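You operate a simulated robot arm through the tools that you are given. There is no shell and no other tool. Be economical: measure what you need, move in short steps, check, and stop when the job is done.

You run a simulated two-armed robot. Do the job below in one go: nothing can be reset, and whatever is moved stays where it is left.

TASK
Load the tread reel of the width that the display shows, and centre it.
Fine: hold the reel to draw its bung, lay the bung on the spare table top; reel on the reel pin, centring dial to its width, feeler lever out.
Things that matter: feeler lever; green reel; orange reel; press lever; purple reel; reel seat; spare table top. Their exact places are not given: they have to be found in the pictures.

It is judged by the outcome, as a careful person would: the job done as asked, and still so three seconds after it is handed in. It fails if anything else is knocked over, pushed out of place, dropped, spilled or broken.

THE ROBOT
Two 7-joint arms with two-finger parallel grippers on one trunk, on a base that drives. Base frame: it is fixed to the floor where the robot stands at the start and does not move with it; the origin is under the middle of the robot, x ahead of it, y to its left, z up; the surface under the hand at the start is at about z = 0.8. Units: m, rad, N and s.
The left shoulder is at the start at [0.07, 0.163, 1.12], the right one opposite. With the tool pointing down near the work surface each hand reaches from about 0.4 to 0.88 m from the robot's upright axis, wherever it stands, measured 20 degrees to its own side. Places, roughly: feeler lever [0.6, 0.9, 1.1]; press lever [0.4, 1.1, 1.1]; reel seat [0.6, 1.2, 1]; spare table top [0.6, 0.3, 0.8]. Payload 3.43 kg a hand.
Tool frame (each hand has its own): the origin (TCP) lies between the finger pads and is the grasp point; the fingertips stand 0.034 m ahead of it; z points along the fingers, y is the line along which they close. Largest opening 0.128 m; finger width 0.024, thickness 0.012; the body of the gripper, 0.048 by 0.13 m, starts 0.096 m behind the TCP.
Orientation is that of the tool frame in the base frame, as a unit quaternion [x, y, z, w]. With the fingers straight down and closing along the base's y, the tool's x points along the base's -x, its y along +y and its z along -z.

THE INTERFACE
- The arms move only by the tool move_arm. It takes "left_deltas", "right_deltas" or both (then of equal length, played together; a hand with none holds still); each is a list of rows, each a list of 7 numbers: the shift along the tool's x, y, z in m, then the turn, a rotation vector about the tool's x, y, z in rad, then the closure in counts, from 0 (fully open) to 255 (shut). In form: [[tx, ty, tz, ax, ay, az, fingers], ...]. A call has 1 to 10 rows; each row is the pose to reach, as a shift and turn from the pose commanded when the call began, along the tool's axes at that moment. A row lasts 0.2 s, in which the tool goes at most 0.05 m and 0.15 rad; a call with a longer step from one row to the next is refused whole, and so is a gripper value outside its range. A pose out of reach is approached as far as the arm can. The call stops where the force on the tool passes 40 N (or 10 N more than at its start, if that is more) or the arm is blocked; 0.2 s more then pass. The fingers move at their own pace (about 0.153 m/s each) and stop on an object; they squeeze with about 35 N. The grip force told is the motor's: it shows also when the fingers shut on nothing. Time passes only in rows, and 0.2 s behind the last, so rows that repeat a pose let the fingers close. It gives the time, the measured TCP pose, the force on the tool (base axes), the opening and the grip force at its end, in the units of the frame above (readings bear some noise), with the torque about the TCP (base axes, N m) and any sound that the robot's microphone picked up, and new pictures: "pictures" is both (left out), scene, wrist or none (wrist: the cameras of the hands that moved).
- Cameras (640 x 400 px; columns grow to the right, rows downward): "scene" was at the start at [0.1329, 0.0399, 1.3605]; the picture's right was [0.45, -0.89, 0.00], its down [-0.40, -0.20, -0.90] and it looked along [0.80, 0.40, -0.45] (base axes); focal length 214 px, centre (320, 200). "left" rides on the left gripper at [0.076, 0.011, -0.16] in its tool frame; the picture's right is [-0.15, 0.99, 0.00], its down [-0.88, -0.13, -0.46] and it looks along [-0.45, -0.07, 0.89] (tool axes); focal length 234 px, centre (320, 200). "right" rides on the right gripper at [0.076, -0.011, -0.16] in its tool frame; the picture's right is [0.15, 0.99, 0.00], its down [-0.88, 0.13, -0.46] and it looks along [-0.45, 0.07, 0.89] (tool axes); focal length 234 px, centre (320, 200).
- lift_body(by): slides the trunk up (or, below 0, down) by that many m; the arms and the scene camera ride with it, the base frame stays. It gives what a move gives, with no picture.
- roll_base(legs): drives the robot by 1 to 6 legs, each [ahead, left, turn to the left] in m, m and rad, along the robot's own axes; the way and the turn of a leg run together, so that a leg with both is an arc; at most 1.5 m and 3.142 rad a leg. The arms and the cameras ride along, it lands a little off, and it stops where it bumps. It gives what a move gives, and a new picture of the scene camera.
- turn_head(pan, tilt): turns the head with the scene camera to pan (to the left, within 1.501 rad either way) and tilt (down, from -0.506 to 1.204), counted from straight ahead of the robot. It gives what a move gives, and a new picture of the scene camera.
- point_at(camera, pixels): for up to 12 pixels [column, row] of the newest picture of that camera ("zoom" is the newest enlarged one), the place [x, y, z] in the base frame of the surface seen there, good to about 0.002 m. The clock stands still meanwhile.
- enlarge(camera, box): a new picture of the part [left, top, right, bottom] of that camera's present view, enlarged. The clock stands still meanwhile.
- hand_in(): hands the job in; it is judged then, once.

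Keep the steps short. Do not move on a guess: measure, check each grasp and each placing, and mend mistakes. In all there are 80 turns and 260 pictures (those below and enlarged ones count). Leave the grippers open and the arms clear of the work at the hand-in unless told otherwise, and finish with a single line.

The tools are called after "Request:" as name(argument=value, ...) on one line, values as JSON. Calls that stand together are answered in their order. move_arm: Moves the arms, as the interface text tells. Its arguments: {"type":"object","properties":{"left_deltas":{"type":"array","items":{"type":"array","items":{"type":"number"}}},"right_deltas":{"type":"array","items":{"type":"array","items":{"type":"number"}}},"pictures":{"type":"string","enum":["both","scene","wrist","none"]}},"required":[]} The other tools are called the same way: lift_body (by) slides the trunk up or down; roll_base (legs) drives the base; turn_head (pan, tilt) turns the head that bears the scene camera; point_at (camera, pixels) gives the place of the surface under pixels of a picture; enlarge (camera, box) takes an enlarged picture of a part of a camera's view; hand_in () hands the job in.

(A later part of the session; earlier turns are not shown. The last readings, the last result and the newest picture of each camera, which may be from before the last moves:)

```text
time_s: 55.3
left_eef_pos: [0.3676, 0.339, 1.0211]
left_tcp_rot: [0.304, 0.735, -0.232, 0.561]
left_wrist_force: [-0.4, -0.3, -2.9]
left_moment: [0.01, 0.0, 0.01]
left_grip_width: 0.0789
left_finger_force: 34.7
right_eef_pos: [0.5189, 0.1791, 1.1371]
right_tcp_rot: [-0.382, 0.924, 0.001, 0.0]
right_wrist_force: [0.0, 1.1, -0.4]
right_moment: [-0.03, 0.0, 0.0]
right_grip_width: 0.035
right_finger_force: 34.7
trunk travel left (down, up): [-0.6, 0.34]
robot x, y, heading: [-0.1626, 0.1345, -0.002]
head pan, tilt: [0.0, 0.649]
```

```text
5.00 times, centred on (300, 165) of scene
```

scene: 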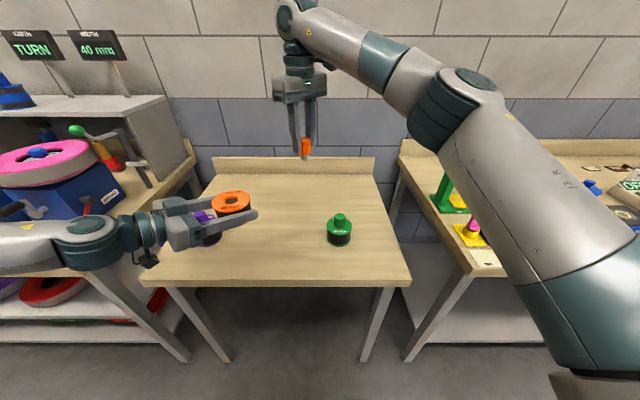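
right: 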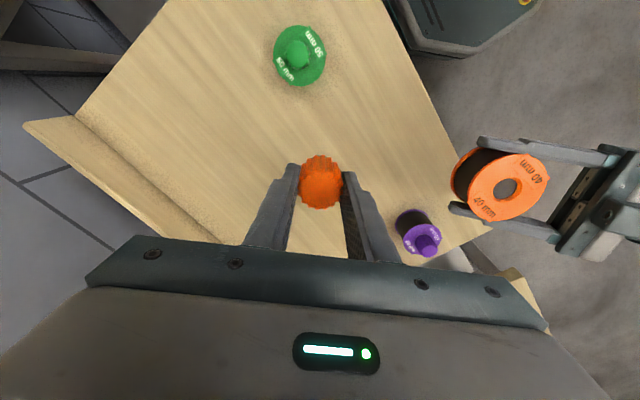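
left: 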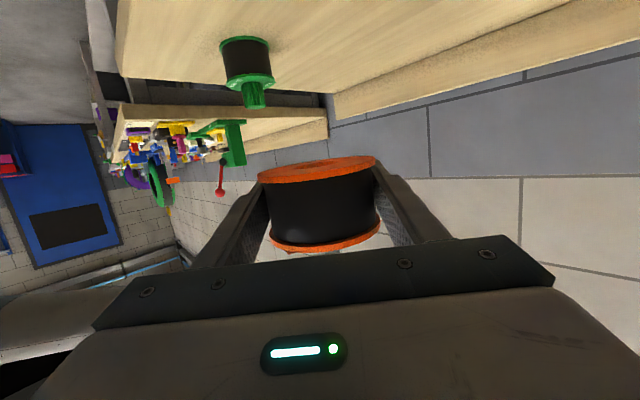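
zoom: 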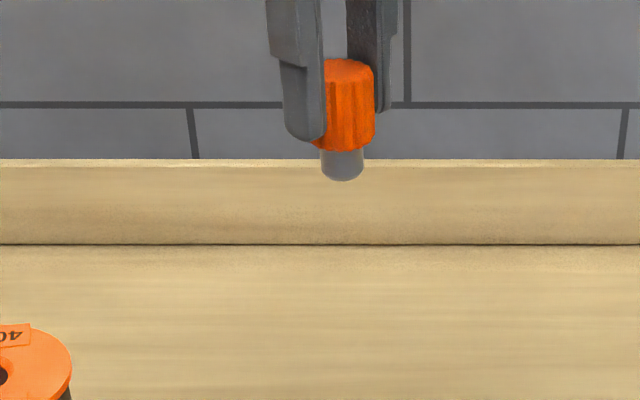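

Request:
point_at(camera="zoom", pixels=[[342, 174], [342, 145], [345, 75]])

Request:
move_arm(right_deltas=[[0, 0, 0.045, 0, 0, 0, 255], [0, 0, 0.09, 0, 0, 0, 255], [0, 0, 0.135, 0, 0, 0, 255], [0, 0, 0.18, 0, 0, 0, 255], [0, 0, 0.22, 0, 0, 0, 255], [0, 0, 0.245, 0, 0, 0, 255], [0, 0, 0.245, 0, 0, 0, 255]], pictures="scene")

Request:
enlarge(camera="scene", box=[260, 155, 340, 235])

```text
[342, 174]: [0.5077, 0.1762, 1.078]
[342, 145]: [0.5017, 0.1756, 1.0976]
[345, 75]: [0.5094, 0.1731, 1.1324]
```

```text
time_s: 56.9
left_eef_pos: [0.3693, 0.3367, 1.0208]
left_tcp_rot: [0.304, 0.736, -0.231, 0.56]
left_wrist_force: [-0.1, 1.2, -3.2]
left_moment: [0.0, 0.0, 0.02]
left_grip_width: 0.0788
left_finger_force: 34.9
right_eef_pos: [0.5199, 0.1786, 0.8888]
right_tcp_rot: [-0.382, 0.924, 0.001, 0.001]
right_wrist_force: [-0.8, 0.5, -1.2]
right_moment: [0.01, 0.0, 0.02]
right_grip_width: 0.0347
right_finger_force: 35.5
trunk travel left (down, up): [-0.6, 0.34]
robot x, y, heading: [-0.1639, 0.1359, -0.001]
head pan, tilt: [0.0, 0.649]
```

scene: 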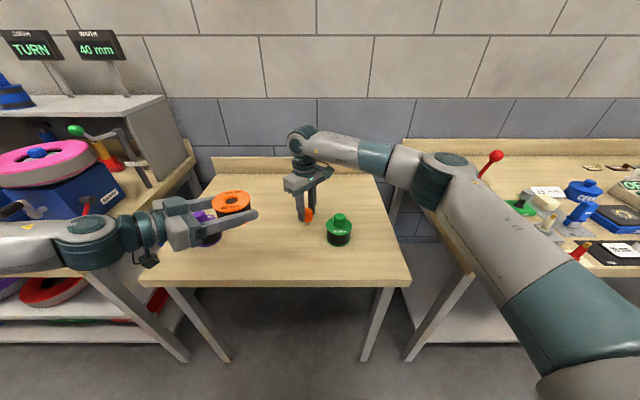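

```text
5.00 times, centred on (300, 195) of scene
```

zoom: 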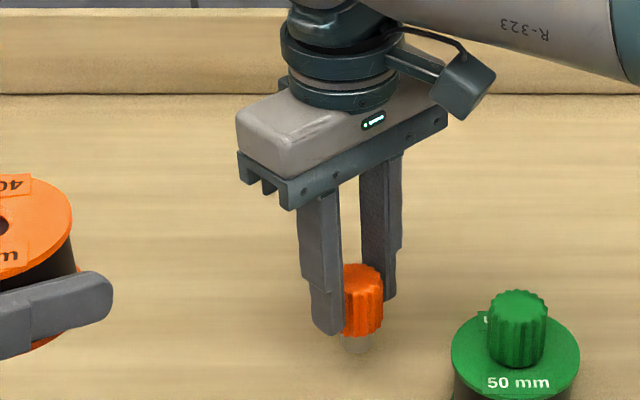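

The plug bottom is about 0.029 above the table. I'll lower gently to touch.

Request:
move_arm(right_deltas=[[0, 0, 0.015, 0, 0, 0, 255], [0, 0, 0.023, 0, 0, 0, 255], [0, 0, 0.027, 0, 0, 0, 255], [0, 0, 0.03, 0, 0, 0, 255], [0, 0, 0.03, 0, 0, 0, 255]], pictures="none")

Request:
enlarge(camera="scene", box=[270, 170, 330, 230])

Request:
enlarge(camera="right", box=[220, 100, 420, 225])

```text
time_s: 58.1
left_eef_pos: [0.3675, 0.3377, 1.0221]
left_tcp_rot: [0.303, 0.734, -0.231, 0.562]
left_wrist_force: [-0.7, 0.0, -1.6]
left_moment: [0.0, -0.01, -0.02]
left_grip_width: 0.0786
left_finger_force: 34.6
right_eef_pos: [0.5177, 0.1788, 0.864]
right_tcp_rot: [-0.381, 0.925, 0.001, 0.002]
right_wrist_force: [3.1, 0.4, 20.0]
right_moment: [-0.01, -0.16, -0.01]
right_grip_width: 0.0347
right_finger_force: 34.5
trunk travel left (down, up): [-0.6, 0.34]
robot x, y, heading: [-0.1589, 0.1355, -0.0]
head pan, tilt: [0.0, 0.649]
```

```text
6.67 times, centred on (300, 200) of scene
```

zoom: 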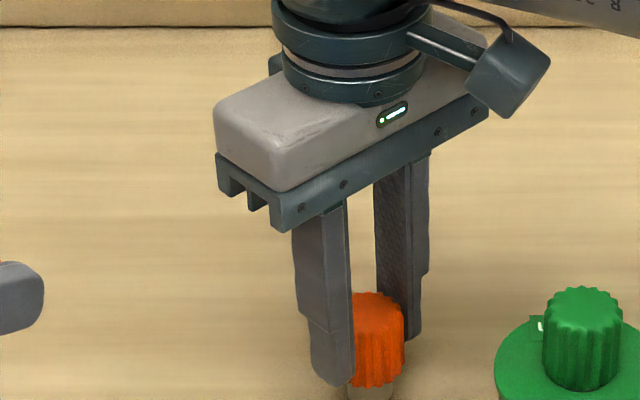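

```text
3.20 times, centred on (320, 162) of right
```

zoom: 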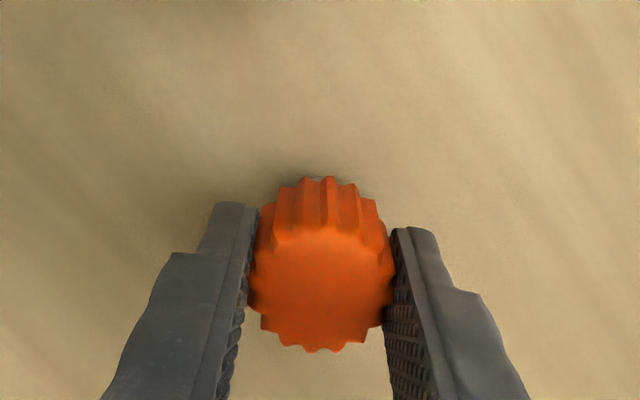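

It touches at 20 N. I'll ease up 4 mm (commanded) to relieve the force, open slowly, and rise.

Request:
move_arm(right_deltas=[[0, 0, -0.003, 0, 0, 0, 255], [0, 0, -0.003, 0, 0, 0, 185], [0, 0, -0.003, 0, 0, 0, 170], [0, 0, -0.003, 0, 0, 0, 140], [0, 0, -0.003, 0, 0, 0, 120], [0, 0, -0.003, 0, 0, 0, 110], [0, 0, -0.04, 0, 0, 0, 110], [0, 0, -0.085, 0, 0, 0, 110], [0, 0, -0.13, 0, 0, 0, 110]])

Request:
enlarge(camera="scene", box=[270, 170, 350, 250])

```text
time_s: 60.1
left_eef_pos: [0.3687, 0.3375, 1.0203]
left_tcp_rot: [0.303, 0.734, -0.231, 0.561]
left_wrist_force: [0.3, 0.7, -4.1]
left_moment: [0.0, 0.02, 0.02]
left_grip_width: 0.0788
left_finger_force: 34.8
right_eef_pos: [0.5199, 0.1794, 0.9906]
right_tcp_rot: [-0.381, 0.925, 0.001, 0.0]
right_wrist_force: [-0.3, 0.1, -0.2]
right_moment: [0.02, -0.02, -0.02]
right_grip_width: 0.0729
right_finger_force: 0.1
trunk travel left (down, up): [-0.6, 0.34]
robot x, y, heading: [-0.163, 0.1359, -0.006]
head pan, tilt: [0.0, 0.649]
```

scene: 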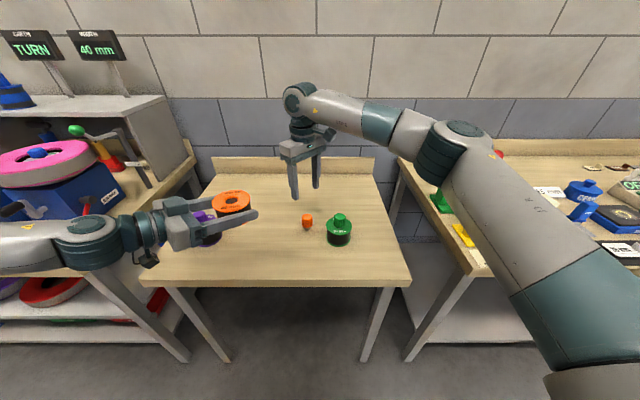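
right: 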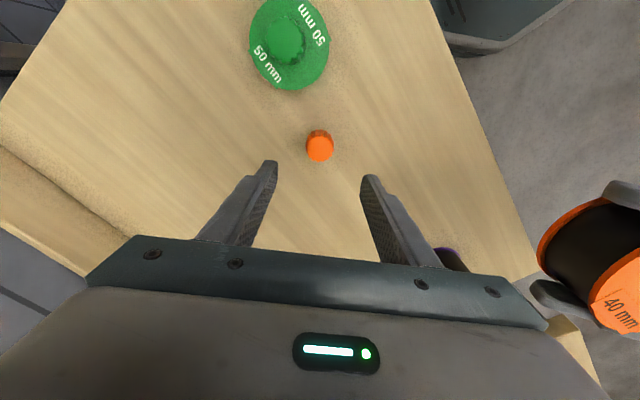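

```text
5.00 times, centred on (310, 210) of scene
```

zoom: 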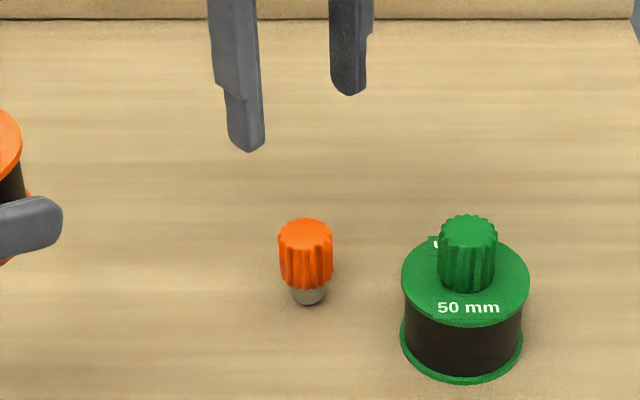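

The bung stands upright on the spare table top. Now to transport the reel: I'll tuck the right hand high, raise the trunk 0.25, and drive to the machine.

Request:
move_arm(right_deltas=[[0.01, 0.002, -0.045, 0, 0, 0, 110], [0.025, 0.005, -0.09, 0, 0, 0, 60], [0.06, 0.012, -0.125, 0, 0, 0, 0], [0.1, 0.02, -0.15, 0, 0, 0, 0], [0.14, 0.028, -0.175, 0, 0, 0, 0], [0.18, 0.036, -0.2, 0, 0, 0, 0], [0.22, 0.044, -0.225, 0, 0, 0, 0], [0.26, 0.052, -0.25, 0, 0, 0, 0], [0.3, 0.06, -0.275, 0, 0, 0, 0], [0.332, 0.064, -0.305, 0, 0, 0, 0]], pictures="none")

Request:
lift_body(by=0.25)

Request:
roll_base(legs=[[0, 0.6, 0]])

```text
time_s: 62.3
left_eef_pos: [0.3677, 0.3363, 1.0224]
left_tcp_rot: [0.304, 0.734, -0.231, 0.561]
left_wrist_force: [-0.8, -0.1, -3.1]
left_moment: [0.0, 0.0, 0.03]
left_grip_width: 0.0787
left_finger_force: 35.0
right_eef_pos: [0.2361, -0.0107, 1.2955]
right_tcp_rot: [-0.381, 0.924, 0.0, 0.001]
right_wrist_force: [-0.4, -1.0, -0.6]
right_moment: [0.04, -0.04, 0.01]
right_grip_width: 0.1281
right_finger_force: 0.1
trunk travel left (down, up): [-0.6, 0.34]
robot x, y, heading: [-0.1588, 0.1347, -0.003]
head pan, tilt: [0.0, 0.649]
```

```text
time_s: 64.8
left_eef_pos: [0.3694, 0.3371, 1.2705]
left_tcp_rot: [0.303, 0.735, -0.231, 0.561]
left_wrist_force: [-0.1, -0.5, -3.2]
left_moment: [0.02, -0.01, 0.02]
left_grip_width: 0.0789
left_finger_force: 35.5
right_eef_pos: [0.2396, -0.0104, 1.5443]
right_tcp_rot: [-0.381, 0.924, 0.001, 0.0]
right_wrist_force: [0.3, 0.2, -0.3]
right_moment: [0.01, 0.0, 0.0]
right_grip_width: 0.1279
right_finger_force: 0.1
trunk travel left (down, up): [-0.85, 0.09]
robot x, y, heading: [-0.1641, 0.1393, 0.002]
head pan, tilt: [0.0, 0.649]
```

```text
time_s: 68.3
left_eef_pos: [0.3688, 0.9427, 1.2712]
left_tcp_rot: [0.304, 0.735, -0.23, 0.56]
left_wrist_force: [0.3, 0.1, -1.4]
left_moment: [0.02, 0.01, 0.02]
left_grip_width: 0.0787
left_finger_force: 35.4
right_eef_pos: [0.2386, 0.5944, 1.5444]
right_tcp_rot: [-0.383, 0.924, 0.003, 0.001]
right_wrist_force: [-0.4, -0.5, 0.4]
right_moment: [0.01, -0.02, -0.01]
right_grip_width: 0.128
right_finger_force: 0.1
trunk travel left (down, up): [-0.85, 0.09]
robot x, y, heading: [-0.1625, 0.7402, 0.002]
head pan, tilt: [0.0, 0.649]
```

scene: 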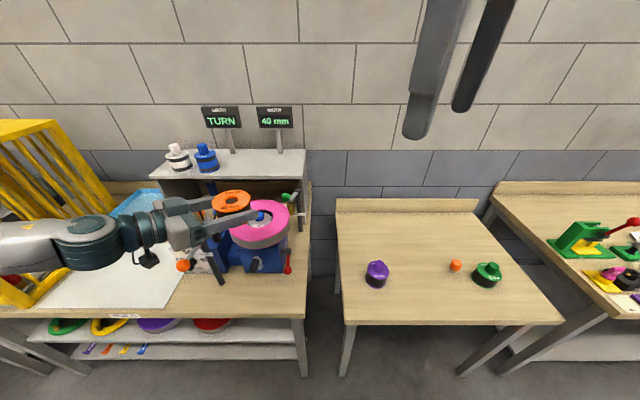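

All clear. Driving on to (-0.05, 1.03).

Request:
roll_base(legs=[[0, 0.29, 0], [0.11, 0, 0]])

Request:
turn_head(pan=0.25, tilt=0.85)

```text
time_s: 71.1
left_eef_pos: [0.4749, 1.2333, 1.2713]
left_tcp_rot: [0.302, 0.735, -0.23, 0.562]
left_wrist_force: [-0.1, -0.5, -2.7]
left_moment: [-0.02, 0.02, 0.02]
left_grip_width: 0.079
left_finger_force: 34.9
right_eef_pos: [0.344, 0.8841, 1.5446]
right_tcp_rot: [-0.382, 0.924, 0.001, 0.002]
right_wrist_force: [0.1, 1.6, 0.3]
right_moment: [-0.01, -0.02, -0.03]
right_grip_width: 0.1283
right_finger_force: 0.0
trunk travel left (down, up): [-0.85, 0.09]
robot x, y, heading: [-0.0558, 1.0274, 0.005]
head pan, tilt: [0.0, 0.649]
```

scene: 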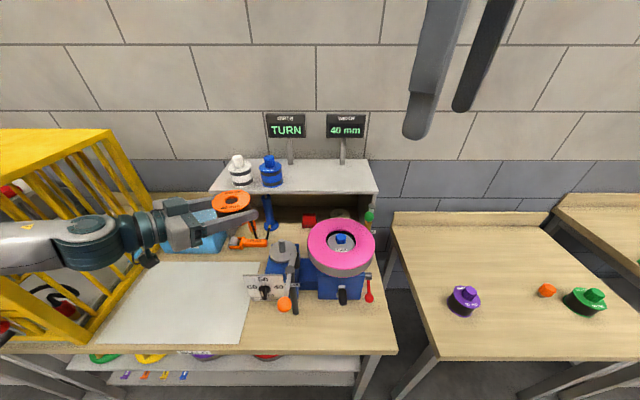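

```text
time_s: 71.8
left_eef_pos: [0.4784, 1.2327, 1.2686]
left_tcp_rot: [0.302, 0.735, -0.231, 0.561]
left_wrist_force: [-0.7, 0.4, -3.1]
left_moment: [-0.01, 0.01, 0.0]
left_grip_width: 0.0786
left_finger_force: 35.1
right_eef_pos: [0.3493, 0.885, 1.5446]
right_tcp_rot: [-0.383, 0.924, 0.003, -0.001]
right_wrist_force: [0.1, -0.1, -0.6]
right_moment: [0.0, 0.01, 0.01]
right_grip_width: 0.1281
right_finger_force: 0.2
trunk travel left (down, up): [-0.85, 0.09]
robot x, y, heading: [-0.0567, 1.028, 0.004]
head pan, tilt: [0.25, 0.85]
```

scene: 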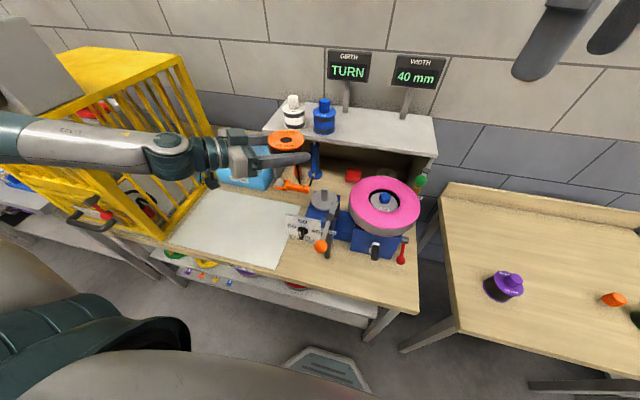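

Now I'll measure the pin, plate and dial precisely.

Request:
enlarge(camera="scene", box=[276, 176, 356, 266])

Request:
enlarge(camera="scene", box=[255, 120, 325, 170])

```text
4.44 times, centred on (316, 221) of scene
```

zoom: 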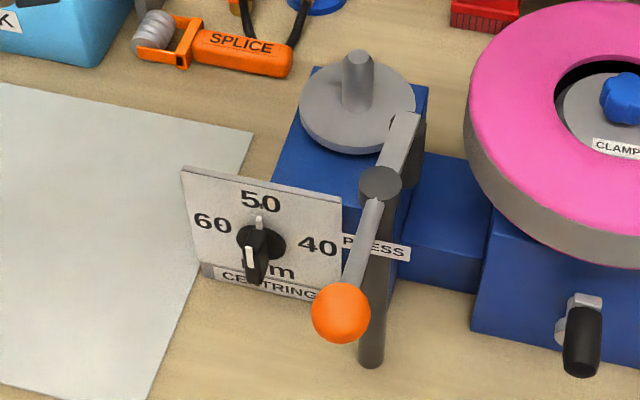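

```text
8.00 times, centred on (290, 145) of scene
```

zoom: 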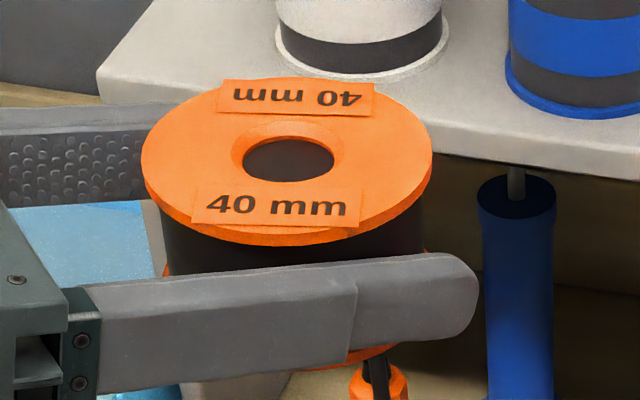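

Request:
point_at(camera="zoom", pixels=[[232, 158], [345, 158], [288, 190], [288, 125], [150, 160], [425, 165], [290, 225], [270, 100]])

Request:
enlarge(camera="scene", box=[296, 176, 346, 226])

```text
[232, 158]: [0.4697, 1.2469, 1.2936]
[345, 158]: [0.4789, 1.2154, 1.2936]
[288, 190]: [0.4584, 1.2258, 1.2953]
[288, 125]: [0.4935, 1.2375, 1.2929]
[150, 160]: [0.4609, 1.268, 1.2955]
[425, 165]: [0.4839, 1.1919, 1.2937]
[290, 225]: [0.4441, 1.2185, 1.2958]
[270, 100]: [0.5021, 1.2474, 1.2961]
```

```text
8.00 times, centred on (321, 201) of scene
```

zoom: 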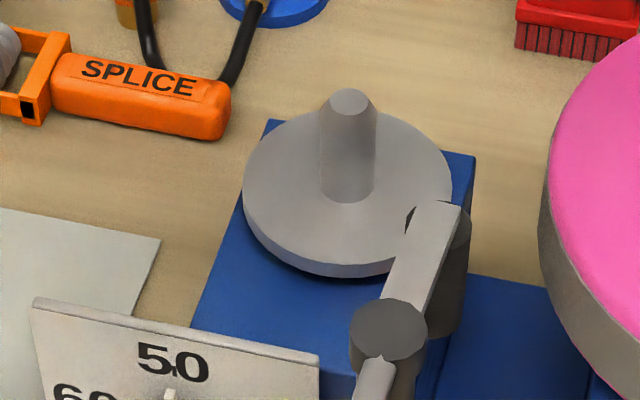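

Request:
point_at(camera="zoom", pixels=[[349, 100], [330, 110], [366, 110], [349, 198], [322, 150], [375, 150], [250, 185], [446, 195], [345, 255], [350, 160], [435, 215], [388, 325]])

```text
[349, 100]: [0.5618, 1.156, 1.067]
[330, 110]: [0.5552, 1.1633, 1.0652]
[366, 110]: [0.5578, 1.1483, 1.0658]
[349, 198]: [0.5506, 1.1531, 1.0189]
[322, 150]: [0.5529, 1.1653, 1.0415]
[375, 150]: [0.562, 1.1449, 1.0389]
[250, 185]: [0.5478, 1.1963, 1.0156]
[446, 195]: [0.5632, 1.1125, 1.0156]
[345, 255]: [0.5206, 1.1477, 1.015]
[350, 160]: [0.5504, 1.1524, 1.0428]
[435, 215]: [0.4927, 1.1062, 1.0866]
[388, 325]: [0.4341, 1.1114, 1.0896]
```

The reel bore is at (0.4745, 1.2315), level, with its top at 1.2945. The pin is at (0.561, 1.155), top 1.067. I'll move over the pin, then down to 5 cm above it, and re-measure.

Request:
move_arm(left_deltas=[[-0.01, 0.002, 0.037, 0, 0, 0, 255], [-0.02, 0.004, 0.074, 0, 0, 0, 255], [-0.0304, 0.0064, 0.1112, 0, 0, 0, 255], [0.0114, 0.0064, 0.1226, 0, 0, 0, 255], [0.0531, 0.0064, 0.134, 0, 0, 0, 255], [0.0949, 0.0064, 0.1454, 0, 0, 0, 255], [0.0949, 0.0064, 0.1454, 0, 0, 0, 255]])

Request:
enlarge(camera="scene", box=[280, 150, 370, 230])

```text
time_s: 73.4
left_eef_pos: [0.5623, 1.1568, 1.1411]
left_tcp_rot: [0.302, 0.735, -0.23, 0.562]
left_wrist_force: [0.6, -0.2, -2.3]
left_moment: [-0.04, -0.06, -0.01]
left_grip_width: 0.0788
left_finger_force: 35.0
right_eef_pos: [0.3466, 0.8839, 1.545]
right_tcp_rot: [-0.383, 0.924, 0.001, 0.0]
right_wrist_force: [0.0, -0.3, -0.9]
right_moment: [-0.02, -0.01, 0.0]
right_grip_width: 0.128
right_finger_force: 0.1
trunk travel left (down, up): [-0.85, 0.09]
robot x, y, heading: [-0.055, 1.0287, 0.006]
head pan, tilt: [0.25, 0.85]
```

scene: 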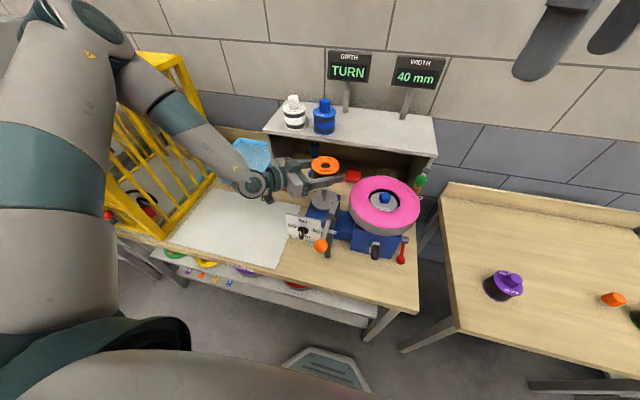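
left: 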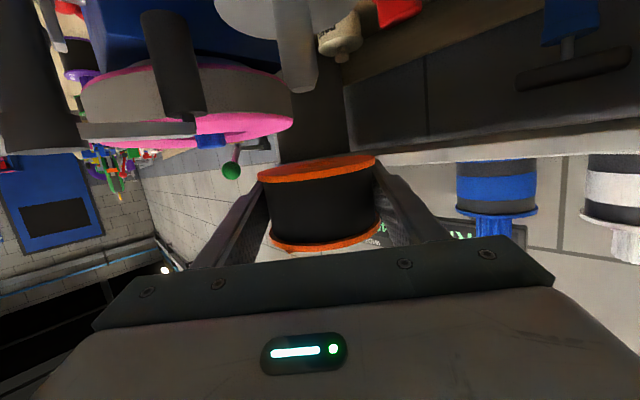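

```text
5.00 times, centred on (325, 190) of scene
```

zoom: 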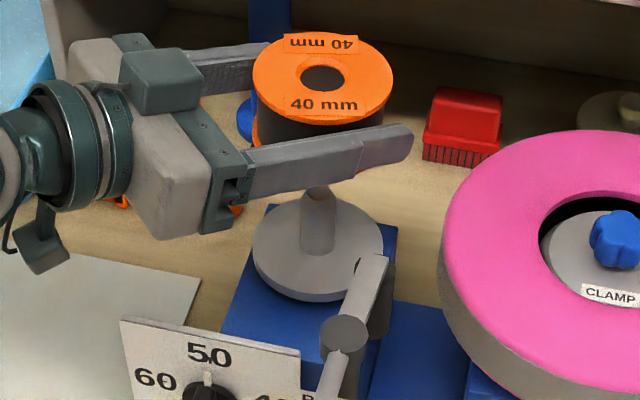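

Request:
enlarge(camera="scene", box=[305, 145, 345, 185])

Request:
point_at(camera="zoom", pixels=[[258, 185], [392, 185], [322, 150], [322, 228], [160, 185], [482, 190], [322, 280], [322, 100]])

Request:
point_at(camera="scene", pixels=[[305, 216], [340, 225], [287, 198], [283, 196], [325, 194]])

```text
10.00 times, centred on (325, 165) of scene
```

zoom: 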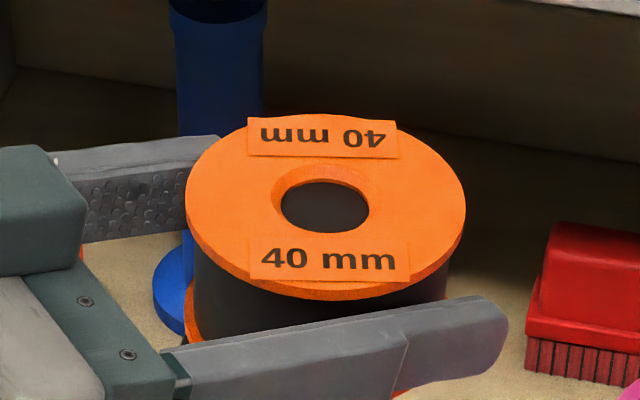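

```text
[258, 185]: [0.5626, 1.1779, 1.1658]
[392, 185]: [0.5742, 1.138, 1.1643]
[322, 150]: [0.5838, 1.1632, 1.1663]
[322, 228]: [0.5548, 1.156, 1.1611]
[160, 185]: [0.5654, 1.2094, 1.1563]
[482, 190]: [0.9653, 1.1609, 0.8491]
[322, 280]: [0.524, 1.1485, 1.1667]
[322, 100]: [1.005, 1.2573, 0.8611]
```

```text
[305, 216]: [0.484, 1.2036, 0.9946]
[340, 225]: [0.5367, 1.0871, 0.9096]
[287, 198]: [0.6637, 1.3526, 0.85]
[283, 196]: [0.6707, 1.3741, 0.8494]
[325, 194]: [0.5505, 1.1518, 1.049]
```

Request:
point_at(camera="zoom", pixels=[[192, 200], [458, 205], [270, 195], [380, 205], [325, 160], [325, 236], [235, 155], [420, 255], [420, 150], [225, 250]])

```text
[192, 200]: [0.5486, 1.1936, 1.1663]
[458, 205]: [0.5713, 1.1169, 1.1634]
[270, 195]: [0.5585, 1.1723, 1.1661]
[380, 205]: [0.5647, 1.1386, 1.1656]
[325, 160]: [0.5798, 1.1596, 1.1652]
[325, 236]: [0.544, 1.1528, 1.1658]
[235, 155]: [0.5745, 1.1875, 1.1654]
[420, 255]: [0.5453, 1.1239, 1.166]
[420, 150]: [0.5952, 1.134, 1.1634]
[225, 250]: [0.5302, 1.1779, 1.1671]
```

The bore is centred on the pin to within about 1 mm. I'll descend straight down to 1 cm above the plate, gently.

Request:
move_arm(left_deltas=[[0.0193, 0, 0.0053, 0, 0, 0, 255], [0.0386, 0, 0.0105, 0, 0, 0, 255], [0.0482, 0, 0.0132, 0, 0, 0, 255], [0.0579, 0, 0.0158, 0, 0, 0, 255], [0.0675, 0, 0.0184, 0, 0, 0, 255], [0.0771, 0, 0.021, 0, 0, 0, 255], [0.0868, 0, 0.0237, 0, 0, 0, 255], [0.0868, 0, 0.0237, 0, 0, 0, 255]])

Request:
enlarge(camera="scene", box=[280, 165, 370, 235])

```text
time_s: 75.2
left_eef_pos: [0.5567, 1.186, 1.1223]
left_tcp_rot: [0.303, 0.735, -0.231, 0.561]
left_wrist_force: [0.9, 0.4, -2.2]
left_moment: [-0.02, -0.03, 0.0]
left_grip_width: 0.0788
left_finger_force: 34.8
left hand out of reach, approached as far as the arm can: row 1, 2, 3, 4, 5, 6, 7, 8
right_eef_pos: [0.3474, 0.8834, 1.5434]
right_tcp_rot: [-0.383, 0.924, 0.001, 0.001]
right_wrist_force: [0.3, 1.4, -0.5]
right_moment: [-0.02, -0.03, -0.04]
right_grip_width: 0.128
right_finger_force: 0.0
trunk travel left (down, up): [-0.85, 0.09]
robot x, y, heading: [-0.0557, 1.0319, 0.002]
head pan, tilt: [0.25, 0.85]
```

scene: 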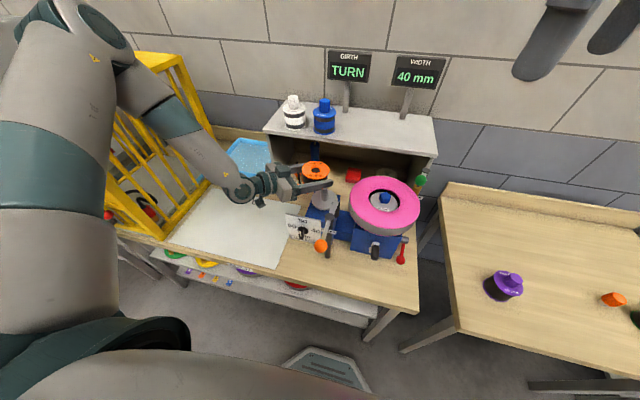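
left: 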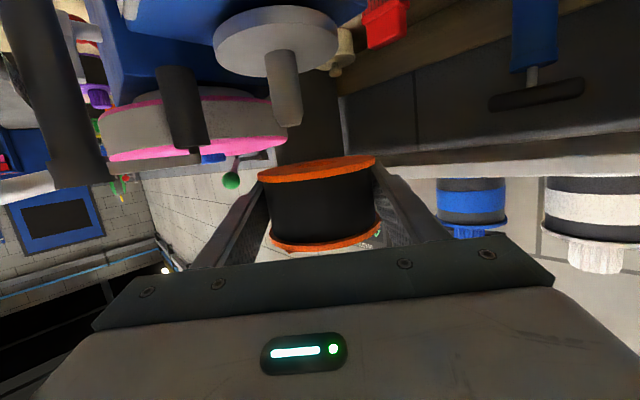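

```text
5.71 times, centred on (325, 200) of scene
```

zoom: 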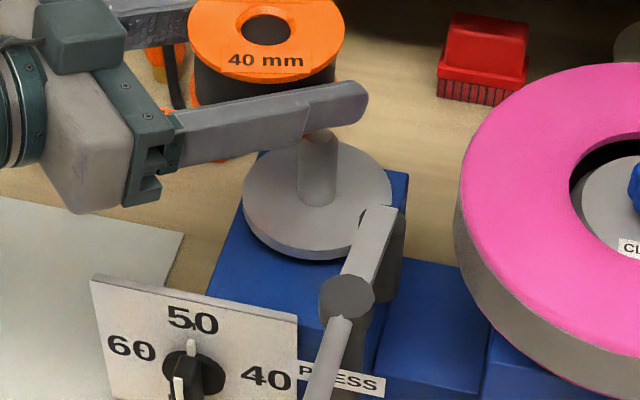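

With the trunk raised the arm can't go lower. I'll return over the pin and use the trunk itself for the straight descent.

Request:
move_arm(left_deltas=[[-0.0247, -0.003, -0.004, 0, 0, 0, 255], [-0.0247, -0.017, 0.0181, 0, 0, 0, 255], [-0.0247, -0.017, 0.0181, 0, 0, 0, 255]], pictures="none")

Request:
lift_body(by=-0.035)

Request:
enlarge(camera="scene", box=[295, 140, 345, 180])

```text
time_s: 76.0
left_eef_pos: [0.5626, 1.1558, 1.1407]
left_tcp_rot: [0.303, 0.736, -0.23, 0.56]
left_wrist_force: [1.0, -0.5, -2.8]
left_moment: [0.01, 0.02, -0.02]
left_grip_width: 0.079
left_finger_force: 35.5
right_eef_pos: [0.3489, 0.8833, 1.5436]
right_tcp_rot: [-0.382, 0.924, 0.002, 0.0]
right_wrist_force: [-0.3, -0.3, 0.1]
right_moment: [0.01, 0.03, 0.0]
right_grip_width: 0.1278
right_finger_force: 0.1
trunk travel left (down, up): [-0.85, 0.09]
robot x, y, heading: [-0.0571, 1.0277, -0.002]
head pan, tilt: [0.25, 0.85]
```

```text
time_s: 76.8
left_eef_pos: [0.5603, 1.1575, 1.1067]
left_tcp_rot: [0.303, 0.735, -0.231, 0.561]
left_wrist_force: [-0.2, 0.4, -2.9]
left_moment: [0.02, 0.01, 0.01]
left_grip_width: 0.0788
left_finger_force: 34.6
right_eef_pos: [0.3466, 0.8859, 1.5095]
right_tcp_rot: [-0.382, 0.924, 0.001, 0.001]
right_wrist_force: [0.1, 1.1, -0.2]
right_moment: [-0.01, -0.03, 0.01]
right_grip_width: 0.1281
right_finger_force: 0.0
trunk travel left (down, up): [-0.815, 0.125]
robot x, y, heading: [-0.0551, 1.0313, 0.007]
head pan, tilt: [0.25, 0.85]
```

```text
10.00 times, centred on (320, 160) of scene
```

zoom: 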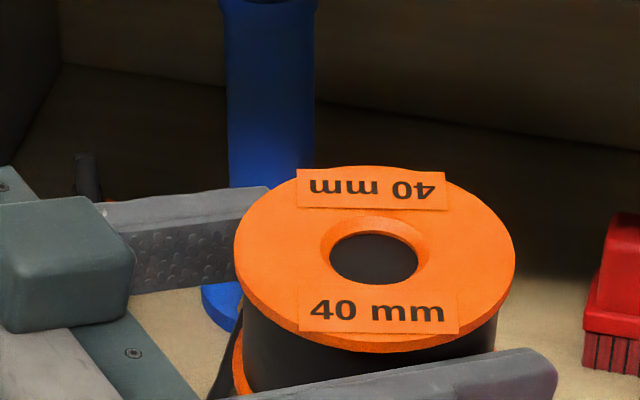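

Request:
point_at(camera="zoom", pixels=[[240, 250], [510, 255], [320, 245], [430, 255], [375, 212], [375, 288], [285, 205], [470, 305], [470, 200], [275, 300]])

```text
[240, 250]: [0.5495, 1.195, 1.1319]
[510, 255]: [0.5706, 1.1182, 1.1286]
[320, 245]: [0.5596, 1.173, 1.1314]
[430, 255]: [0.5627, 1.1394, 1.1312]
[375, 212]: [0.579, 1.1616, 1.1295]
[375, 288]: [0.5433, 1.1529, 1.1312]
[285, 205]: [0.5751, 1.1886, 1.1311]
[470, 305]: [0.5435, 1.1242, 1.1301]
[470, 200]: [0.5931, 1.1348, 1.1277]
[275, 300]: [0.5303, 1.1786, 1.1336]
```

The bore centre is (0.5607, 1.1566), but the reel dips about 4° toward the hand's nose. I'll level it by -0.06 rad about tool y, nudge 1 mm, and lower the trunk further to just into the pin's tip.

Request:
move_arm(left_deltas=[[0, -0.0008, 0.0008, 0, -0.06, 0, 255], [0, -0.0008, 0.0008, 0, -0.06, 0, 255]], pictures="none")

Request:
enlarge(camera="scene", box=[295, 140, 345, 180])

Request:
point_at(camera="zoom", pixels=[[240, 250], [510, 255], [320, 245], [430, 255], [375, 212], [375, 288], [285, 205], [470, 305], [470, 200], [275, 300]])

```text
time_s: 77.4
left_eef_pos: [0.5605, 1.1601, 1.1149]
left_tcp_rot: [0.296, 0.719, -0.239, 0.582]
left_wrist_force: [-0.5, 0.1, -1.9]
left_moment: [0.05, 0.04, 0.01]
left_grip_width: 0.0787
left_finger_force: 34.9
left hand out of reach, approached as far as the arm can: row 1, 2
right_eef_pos: [0.3469, 0.8848, 1.5105]
right_tcp_rot: [-0.382, 0.924, 0.001, 0.001]
right_wrist_force: [0.3, 0.0, 0.0]
right_moment: [0.01, 0.01, -0.01]
right_grip_width: 0.1281
right_finger_force: 0.2
trunk travel left (down, up): [-0.815, 0.125]
robot x, y, heading: [-0.0581, 1.03, 0.003]
head pan, tilt: [0.25, 0.85]
```

```text
10.00 times, centred on (320, 160) of scene
```

zoom: 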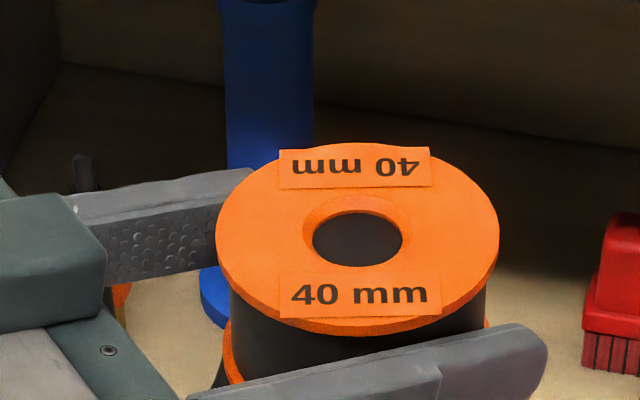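

```text
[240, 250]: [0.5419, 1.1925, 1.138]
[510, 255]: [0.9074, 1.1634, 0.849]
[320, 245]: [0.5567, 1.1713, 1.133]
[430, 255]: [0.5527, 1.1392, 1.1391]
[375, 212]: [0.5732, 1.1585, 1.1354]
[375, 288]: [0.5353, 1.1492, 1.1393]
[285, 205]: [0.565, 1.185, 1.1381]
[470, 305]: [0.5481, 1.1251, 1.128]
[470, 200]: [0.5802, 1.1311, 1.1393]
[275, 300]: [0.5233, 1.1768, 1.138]
```

The reel is now level (1.138–1.139), but the arm is at its low limit. I'll raise the arm 0.07 and lower the trunk 0.07 to regain range, then re-measure.

Request:
move_arm(left_deltas=[[-0.0342, 0, -0.0073, 0, 0, 0, 255], [-0.0685, 0, -0.0146, 0, 0, 0, 255], [-0.0685, 0, -0.0146, 0, 0, 0, 255]], pictures="none")

Request:
lift_body(by=-0.08)

Request:
enlarge(camera="scene", box=[285, 130, 365, 190])

```text
time_s: 78.2
left_eef_pos: [0.5621, 1.1587, 1.1839]
left_tcp_rot: [0.297, 0.718, -0.24, 0.582]
left_wrist_force: [0.4, 0.7, -3.0]
left_moment: [0.0, -0.02, -0.01]
left_grip_width: 0.0785
left_finger_force: 35.9
right_eef_pos: [0.3494, 0.8836, 1.5086]
right_tcp_rot: [-0.383, 0.924, 0.002, 0.0]
right_wrist_force: [0.3, -0.6, 0.8]
right_moment: [0.02, 0.02, -0.01]
right_grip_width: 0.1279
right_finger_force: 0.1
trunk travel left (down, up): [-0.815, 0.125]
robot x, y, heading: [-0.0566, 1.0307, 0.003]
head pan, tilt: [0.25, 0.85]
```

```text
time_s: 79.4
left_eef_pos: [0.5602, 1.1604, 1.1047]
left_tcp_rot: [0.296, 0.719, -0.239, 0.582]
left_wrist_force: [-0.7, -0.4, -2.3]
left_moment: [-0.02, -0.01, 0.0]
left_grip_width: 0.079
left_finger_force: 35.1
right_eef_pos: [0.3483, 0.8838, 1.4298]
right_tcp_rot: [-0.382, 0.924, 0.002, 0.0]
right_wrist_force: [-0.3, 0.7, 0.3]
right_moment: [-0.02, -0.01, -0.01]
right_grip_width: 0.1281
right_finger_force: 0.0
trunk travel left (down, up): [-0.735, 0.205]
robot x, y, heading: [-0.0573, 1.0316, 0.002]
head pan, tilt: [0.25, 0.85]
```

```text
6.67 times, centred on (325, 160) of scene
```

zoom: 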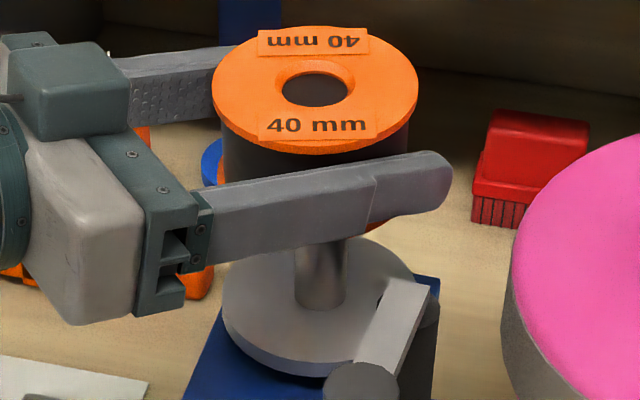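

Request:
point_at(camera="zoom", pixels=[[217, 85], [413, 88], [275, 83], [354, 88], [315, 63], [315, 113], [240, 50], [390, 125], [385, 48], [240, 120]])

Request:
point_at(camera="zoom", pixels=[[297, 280], [348, 275], [322, 285], [230, 310], [412, 265], [300, 370]])

```text
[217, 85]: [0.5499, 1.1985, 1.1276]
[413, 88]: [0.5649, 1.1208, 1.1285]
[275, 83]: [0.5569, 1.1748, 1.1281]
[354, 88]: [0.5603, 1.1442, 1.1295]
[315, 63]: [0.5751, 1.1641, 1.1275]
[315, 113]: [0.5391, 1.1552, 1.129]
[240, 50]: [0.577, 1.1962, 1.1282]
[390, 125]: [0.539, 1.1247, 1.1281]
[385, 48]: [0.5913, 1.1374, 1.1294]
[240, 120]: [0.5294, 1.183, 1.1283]
```

```text
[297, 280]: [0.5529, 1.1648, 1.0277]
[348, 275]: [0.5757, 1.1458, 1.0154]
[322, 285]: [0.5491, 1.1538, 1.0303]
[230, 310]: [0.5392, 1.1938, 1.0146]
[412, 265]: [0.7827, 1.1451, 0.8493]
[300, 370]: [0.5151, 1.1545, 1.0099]
```

The reel is now level. The bore is at (0.558, 1.160) and the pin at (0.5608, 1.1553), so I'll shift by (+2.8, -4.7) mm and descend 2 cm onto the pin tip.

Request:
move_arm(left_deltas=[[-0.0011, -0.0014, 0.0052, 0, 0, 0, 255], [-0.0011, -0.0014, 0.0052, 0, 0, 0, 255], [0.0087, -0.0014, 0.0073, 0, 0, 0, 255], [0.0136, -0.0014, 0.0083, 0, 0, 0, 255], [0.0185, -0.0014, 0.0094, 0, 0, 0, 255], [0.0185, -0.0014, 0.0094, 0, 0, 0, 255]], pictures="none")

Request:
enlarge(camera="scene", box=[285, 130, 365, 190])

```text
time_s: 80.8
left_eef_pos: [0.5644, 1.1555, 1.0842]
left_tcp_rot: [0.297, 0.718, -0.24, 0.582]
left_wrist_force: [0.2, 0.9, -2.4]
left_moment: [-0.02, -0.03, 0.01]
left_grip_width: 0.0789
left_finger_force: 35.7
right_eef_pos: [0.3478, 0.8853, 1.4296]
right_tcp_rot: [-0.383, 0.924, 0.001, 0.001]
right_wrist_force: [-0.2, 0.0, 0.3]
right_moment: [-0.01, 0.01, 0.0]
right_grip_width: 0.128
right_finger_force: 0.1
trunk travel left (down, up): [-0.735, 0.205]
robot x, y, heading: [-0.0557, 1.0307, -0.003]
head pan, tilt: [0.25, 0.85]
```

```text
6.67 times, centred on (325, 160) of scene
```

zoom: 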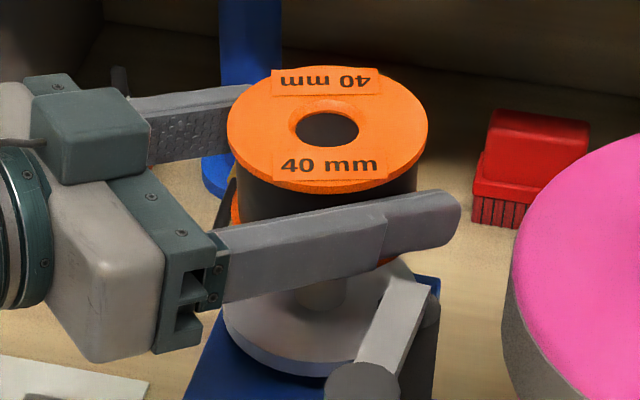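

No side force with the pin tip 9 mm inside the bore. Continuing down 3.5 cm.

Request:
move_arm(left_deltas=[[0.0098, 0, 0.0021, 0, 0, 0, 255], [0.0196, 0, 0.0042, 0, 0, 0, 255], [0.0293, 0, 0.0063, 0, 0, 0, 255], [0.0342, 0, 0.0073, 0, 0, 0, 255], [0.0342, 0, 0.0073, 0, 0, 0, 255]], pictures="none")

Request:
enlarge(camera="scene", box=[285, 130, 365, 210])

```text
time_s: 82.0
left_eef_pos: [0.5628, 1.1548, 1.051]
left_tcp_rot: [0.297, 0.717, -0.24, 0.583]
left_wrist_force: [-6.8, 1.5, -0.3]
left_moment: [0.02, 0.15, 0.01]
left_grip_width: 0.0791
left_finger_force: 34.5
right_eef_pos: [0.3469, 0.8855, 1.43]
right_tcp_rot: [-0.383, 0.924, 0.002, 0.0]
right_wrist_force: [0.2, 0.2, 0.2]
right_moment: [-0.05, -0.03, -0.02]
right_grip_width: 0.1279
right_finger_force: 0.0
trunk travel left (down, up): [-0.735, 0.205]
robot x, y, heading: [-0.0571, 1.0257, -0.001]
head pan, tilt: [0.25, 0.85]
```

```text
5.00 times, centred on (325, 170) of scene
```

zoom: 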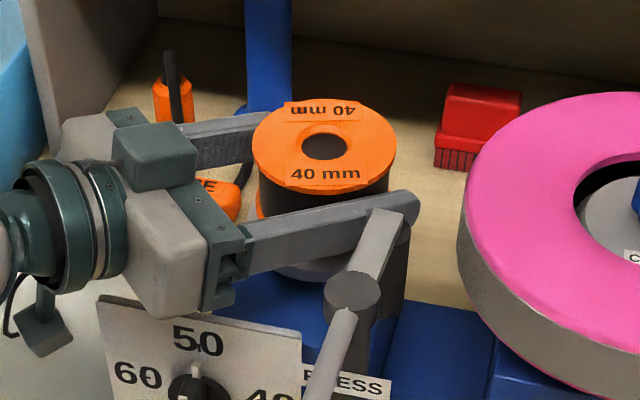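

Slight side force of 7 N in -x. I'll shift 1.5 mm that way and go down the last centimetre.

Request:
move_arm(left_deltas=[[0.0002, -0.001, -0.001, 0, 0, 0, 255], [0.0051, -0.001, 0, 0, 0, 0, 255], [0.0081, -0.001, 0.0006, 0, 0, 0, 255], [0.011, -0.001, 0.0012, 0, 0, 0, 255], [0.011, -0.001, 0.0012, 0, 0, 0, 255]], pictures="none")

Request:
enlarge(camera="scene", box=[295, 145, 365, 215])

Request:
point_at(camera="zoom", pixels=[[150, 190], [330, 200], [240, 130], [240, 230], [180, 250]])

```text
time_s: 83.2
left_eef_pos: [0.5625, 1.156, 1.0396]
left_tcp_rot: [0.296, 0.717, -0.239, 0.584]
left_wrist_force: [1.1, 0.4, 5.7]
left_moment: [0.26, 0.23, -0.1]
left_grip_width: 0.0789
left_finger_force: 35.0
right_eef_pos: [0.3469, 0.8847, 1.43]
right_tcp_rot: [-0.383, 0.924, 0.001, 0.001]
right_wrist_force: [0.2, 0.2, 0.0]
right_moment: [-0.03, 0.05, -0.01]
right_grip_width: 0.1279
right_finger_force: 0.2
trunk travel left (down, up): [-0.735, 0.205]
robot x, y, heading: [-0.0549, 1.0312, 0.002]
head pan, tilt: [0.25, 0.85]
```

```text
5.71 times, centred on (330, 180) of scene
```

zoom: 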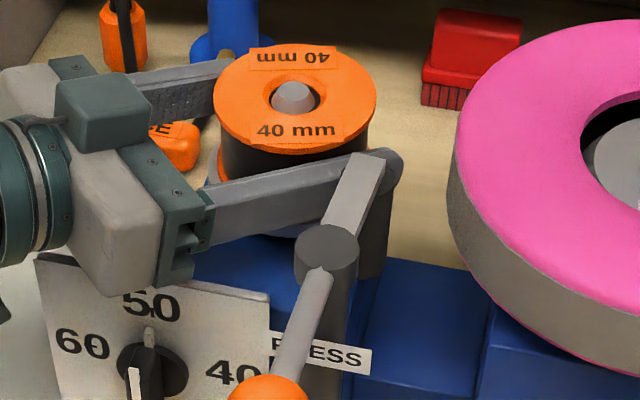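

```text
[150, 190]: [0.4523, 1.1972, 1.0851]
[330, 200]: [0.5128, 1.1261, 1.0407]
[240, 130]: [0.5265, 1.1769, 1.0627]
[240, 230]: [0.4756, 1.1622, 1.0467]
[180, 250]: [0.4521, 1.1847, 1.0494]
```

It's seated: contact at +6 N, flange top about 1.063, and the pin visible in the bore. I'll open just enough (0.096), keeping clear of the press roller, and check.

Request:
move_arm(left_deltas=[[0, 0, 0, 0, 0, 0, 90], [0, 0, 0, 0, 0, 0, 80], [0, 0, 0, 0, 0, 0, 66], [0, 0, 0, 0, 0, 0, 64], [0, 0, 0, 0, 0, 0, 64]], pictures="none")

Request:
enlarge(camera="scene", box=[295, 145, 365, 215])

```text
time_s: 84.4
left_eef_pos: [0.5624, 1.1556, 1.0384]
left_tcp_rot: [0.296, 0.717, -0.24, 0.583]
left_wrist_force: [0.4, 0.2, 1.7]
left_moment: [-0.05, 0.04, -0.01]
left_grip_width: 0.0958
left_finger_force: 0.2
right_eef_pos: [0.3474, 0.8843, 1.4292]
right_tcp_rot: [-0.382, 0.924, 0.001, 0.0]
right_wrist_force: [-0.2, 0.2, 0.4]
right_moment: [0.0, 0.02, 0.01]
right_grip_width: 0.1278
right_finger_force: 0.0
trunk travel left (down, up): [-0.735, 0.205]
robot x, y, heading: [-0.0521, 1.0284, -0.003]
head pan, tilt: [0.25, 0.85]
```

```text
5.71 times, centred on (330, 180) of scene
```

zoom: 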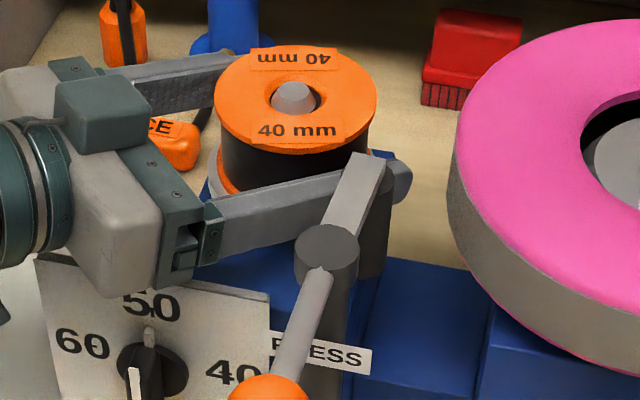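

Free of the reel. I'll back the left hand straight out along its own axis.

Request:
move_arm(left_deltas=[[0, 0, -0.02, 0, 0, 0, 64], [0, 0, -0.05, 0, 0, 0, 64], [0, 0, -0.09, 0, 0, 0, 64], [0, 0, -0.13, 0, 0, 0, 64], [0, 0, -0.17, 0, 0, 0, 64]])

Request:
enlarge(camera="scene", box=[280, 150, 380, 250])

```text
time_s: 85.6
left_eef_pos: [0.4411, 1.2733, 1.075]
left_tcp_rot: [0.297, 0.717, -0.24, 0.583]
left_wrist_force: [0.0, 0.3, -0.7]
left_moment: [0.01, 0.01, 0.01]
left_grip_width: 0.096
left_finger_force: 0.1
right_eef_pos: [0.344, 0.8854, 1.4304]
right_tcp_rot: [-0.383, 0.924, 0.001, 0.002]
right_wrist_force: [0.0, 0.4, 0.2]
right_moment: [-0.02, -0.05, 0.0]
right_grip_width: 0.1279
right_finger_force: 0.1
trunk travel left (down, up): [-0.735, 0.205]
robot x, y, heading: [-0.0529, 1.0267, 0.001]
head pan, tilt: [0.25, 0.85]
```

scene: 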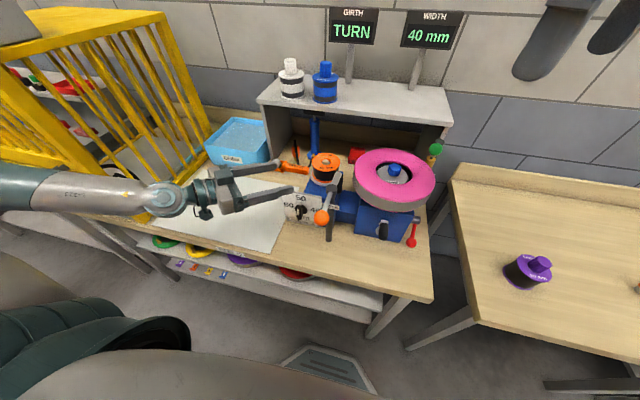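
left: 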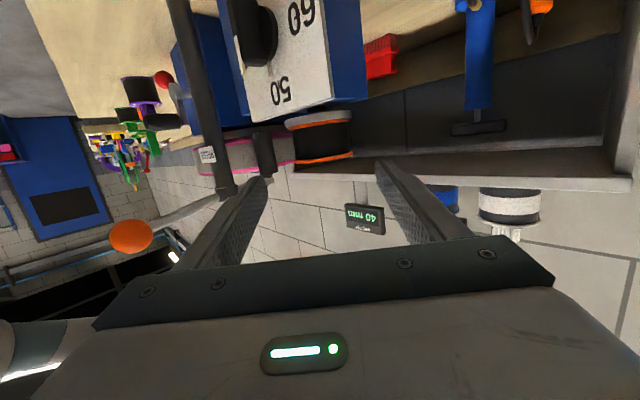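

```text
4.00 times, centred on (330, 200) of scene
```

zoom: 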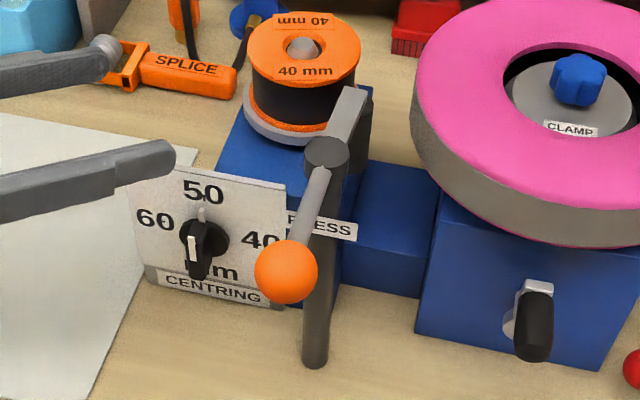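

The reel sits properly on the pin. Next is the dial; I'll look closely at the knob.

Request:
enlarge(camera="scene", box=[308, 192, 348, 232])

Request:
enlarge(camera="left", box=[210, 0, 370, 110])

Request:
enlarge(camera="scene", box=[280, 185, 330, 225])

Request:
point_at(camera="zoom", pixels=[[210, 180], [230, 270], [198, 290], [205, 350], [270, 270], [255, 240], [70, 130], [410, 180], [80, 330], [345, 370], [260, 95], [380, 290]])

```text
10.00 times, centred on (328, 212) of scene
```

zoom: 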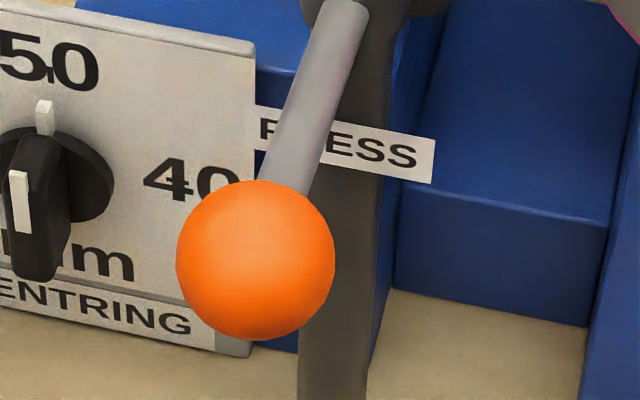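

```text
3.64 times, centred on (290, 55) of left
```

zoom: 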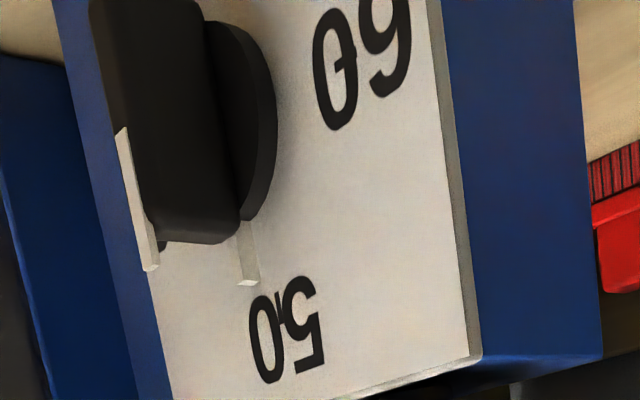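

```text
10.00 times, centred on (305, 205) of scene
```

zoom: 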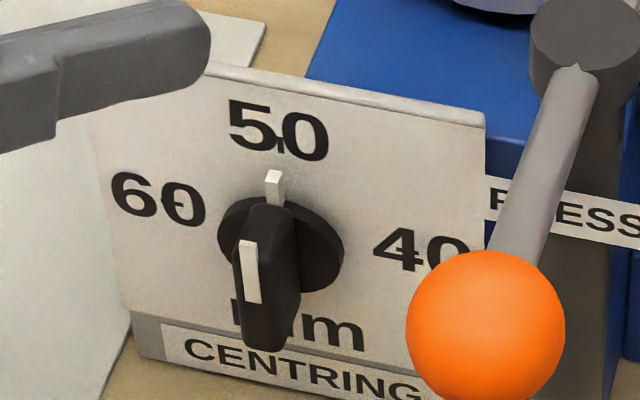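

```text
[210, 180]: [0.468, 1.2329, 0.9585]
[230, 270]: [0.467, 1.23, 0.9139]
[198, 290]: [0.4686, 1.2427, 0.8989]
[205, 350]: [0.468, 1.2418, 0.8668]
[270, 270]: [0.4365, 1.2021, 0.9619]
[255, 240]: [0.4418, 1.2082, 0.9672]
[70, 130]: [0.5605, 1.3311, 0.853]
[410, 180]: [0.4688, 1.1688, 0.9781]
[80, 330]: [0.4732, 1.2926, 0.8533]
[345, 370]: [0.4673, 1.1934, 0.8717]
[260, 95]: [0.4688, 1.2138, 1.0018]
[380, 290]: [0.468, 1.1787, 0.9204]
```

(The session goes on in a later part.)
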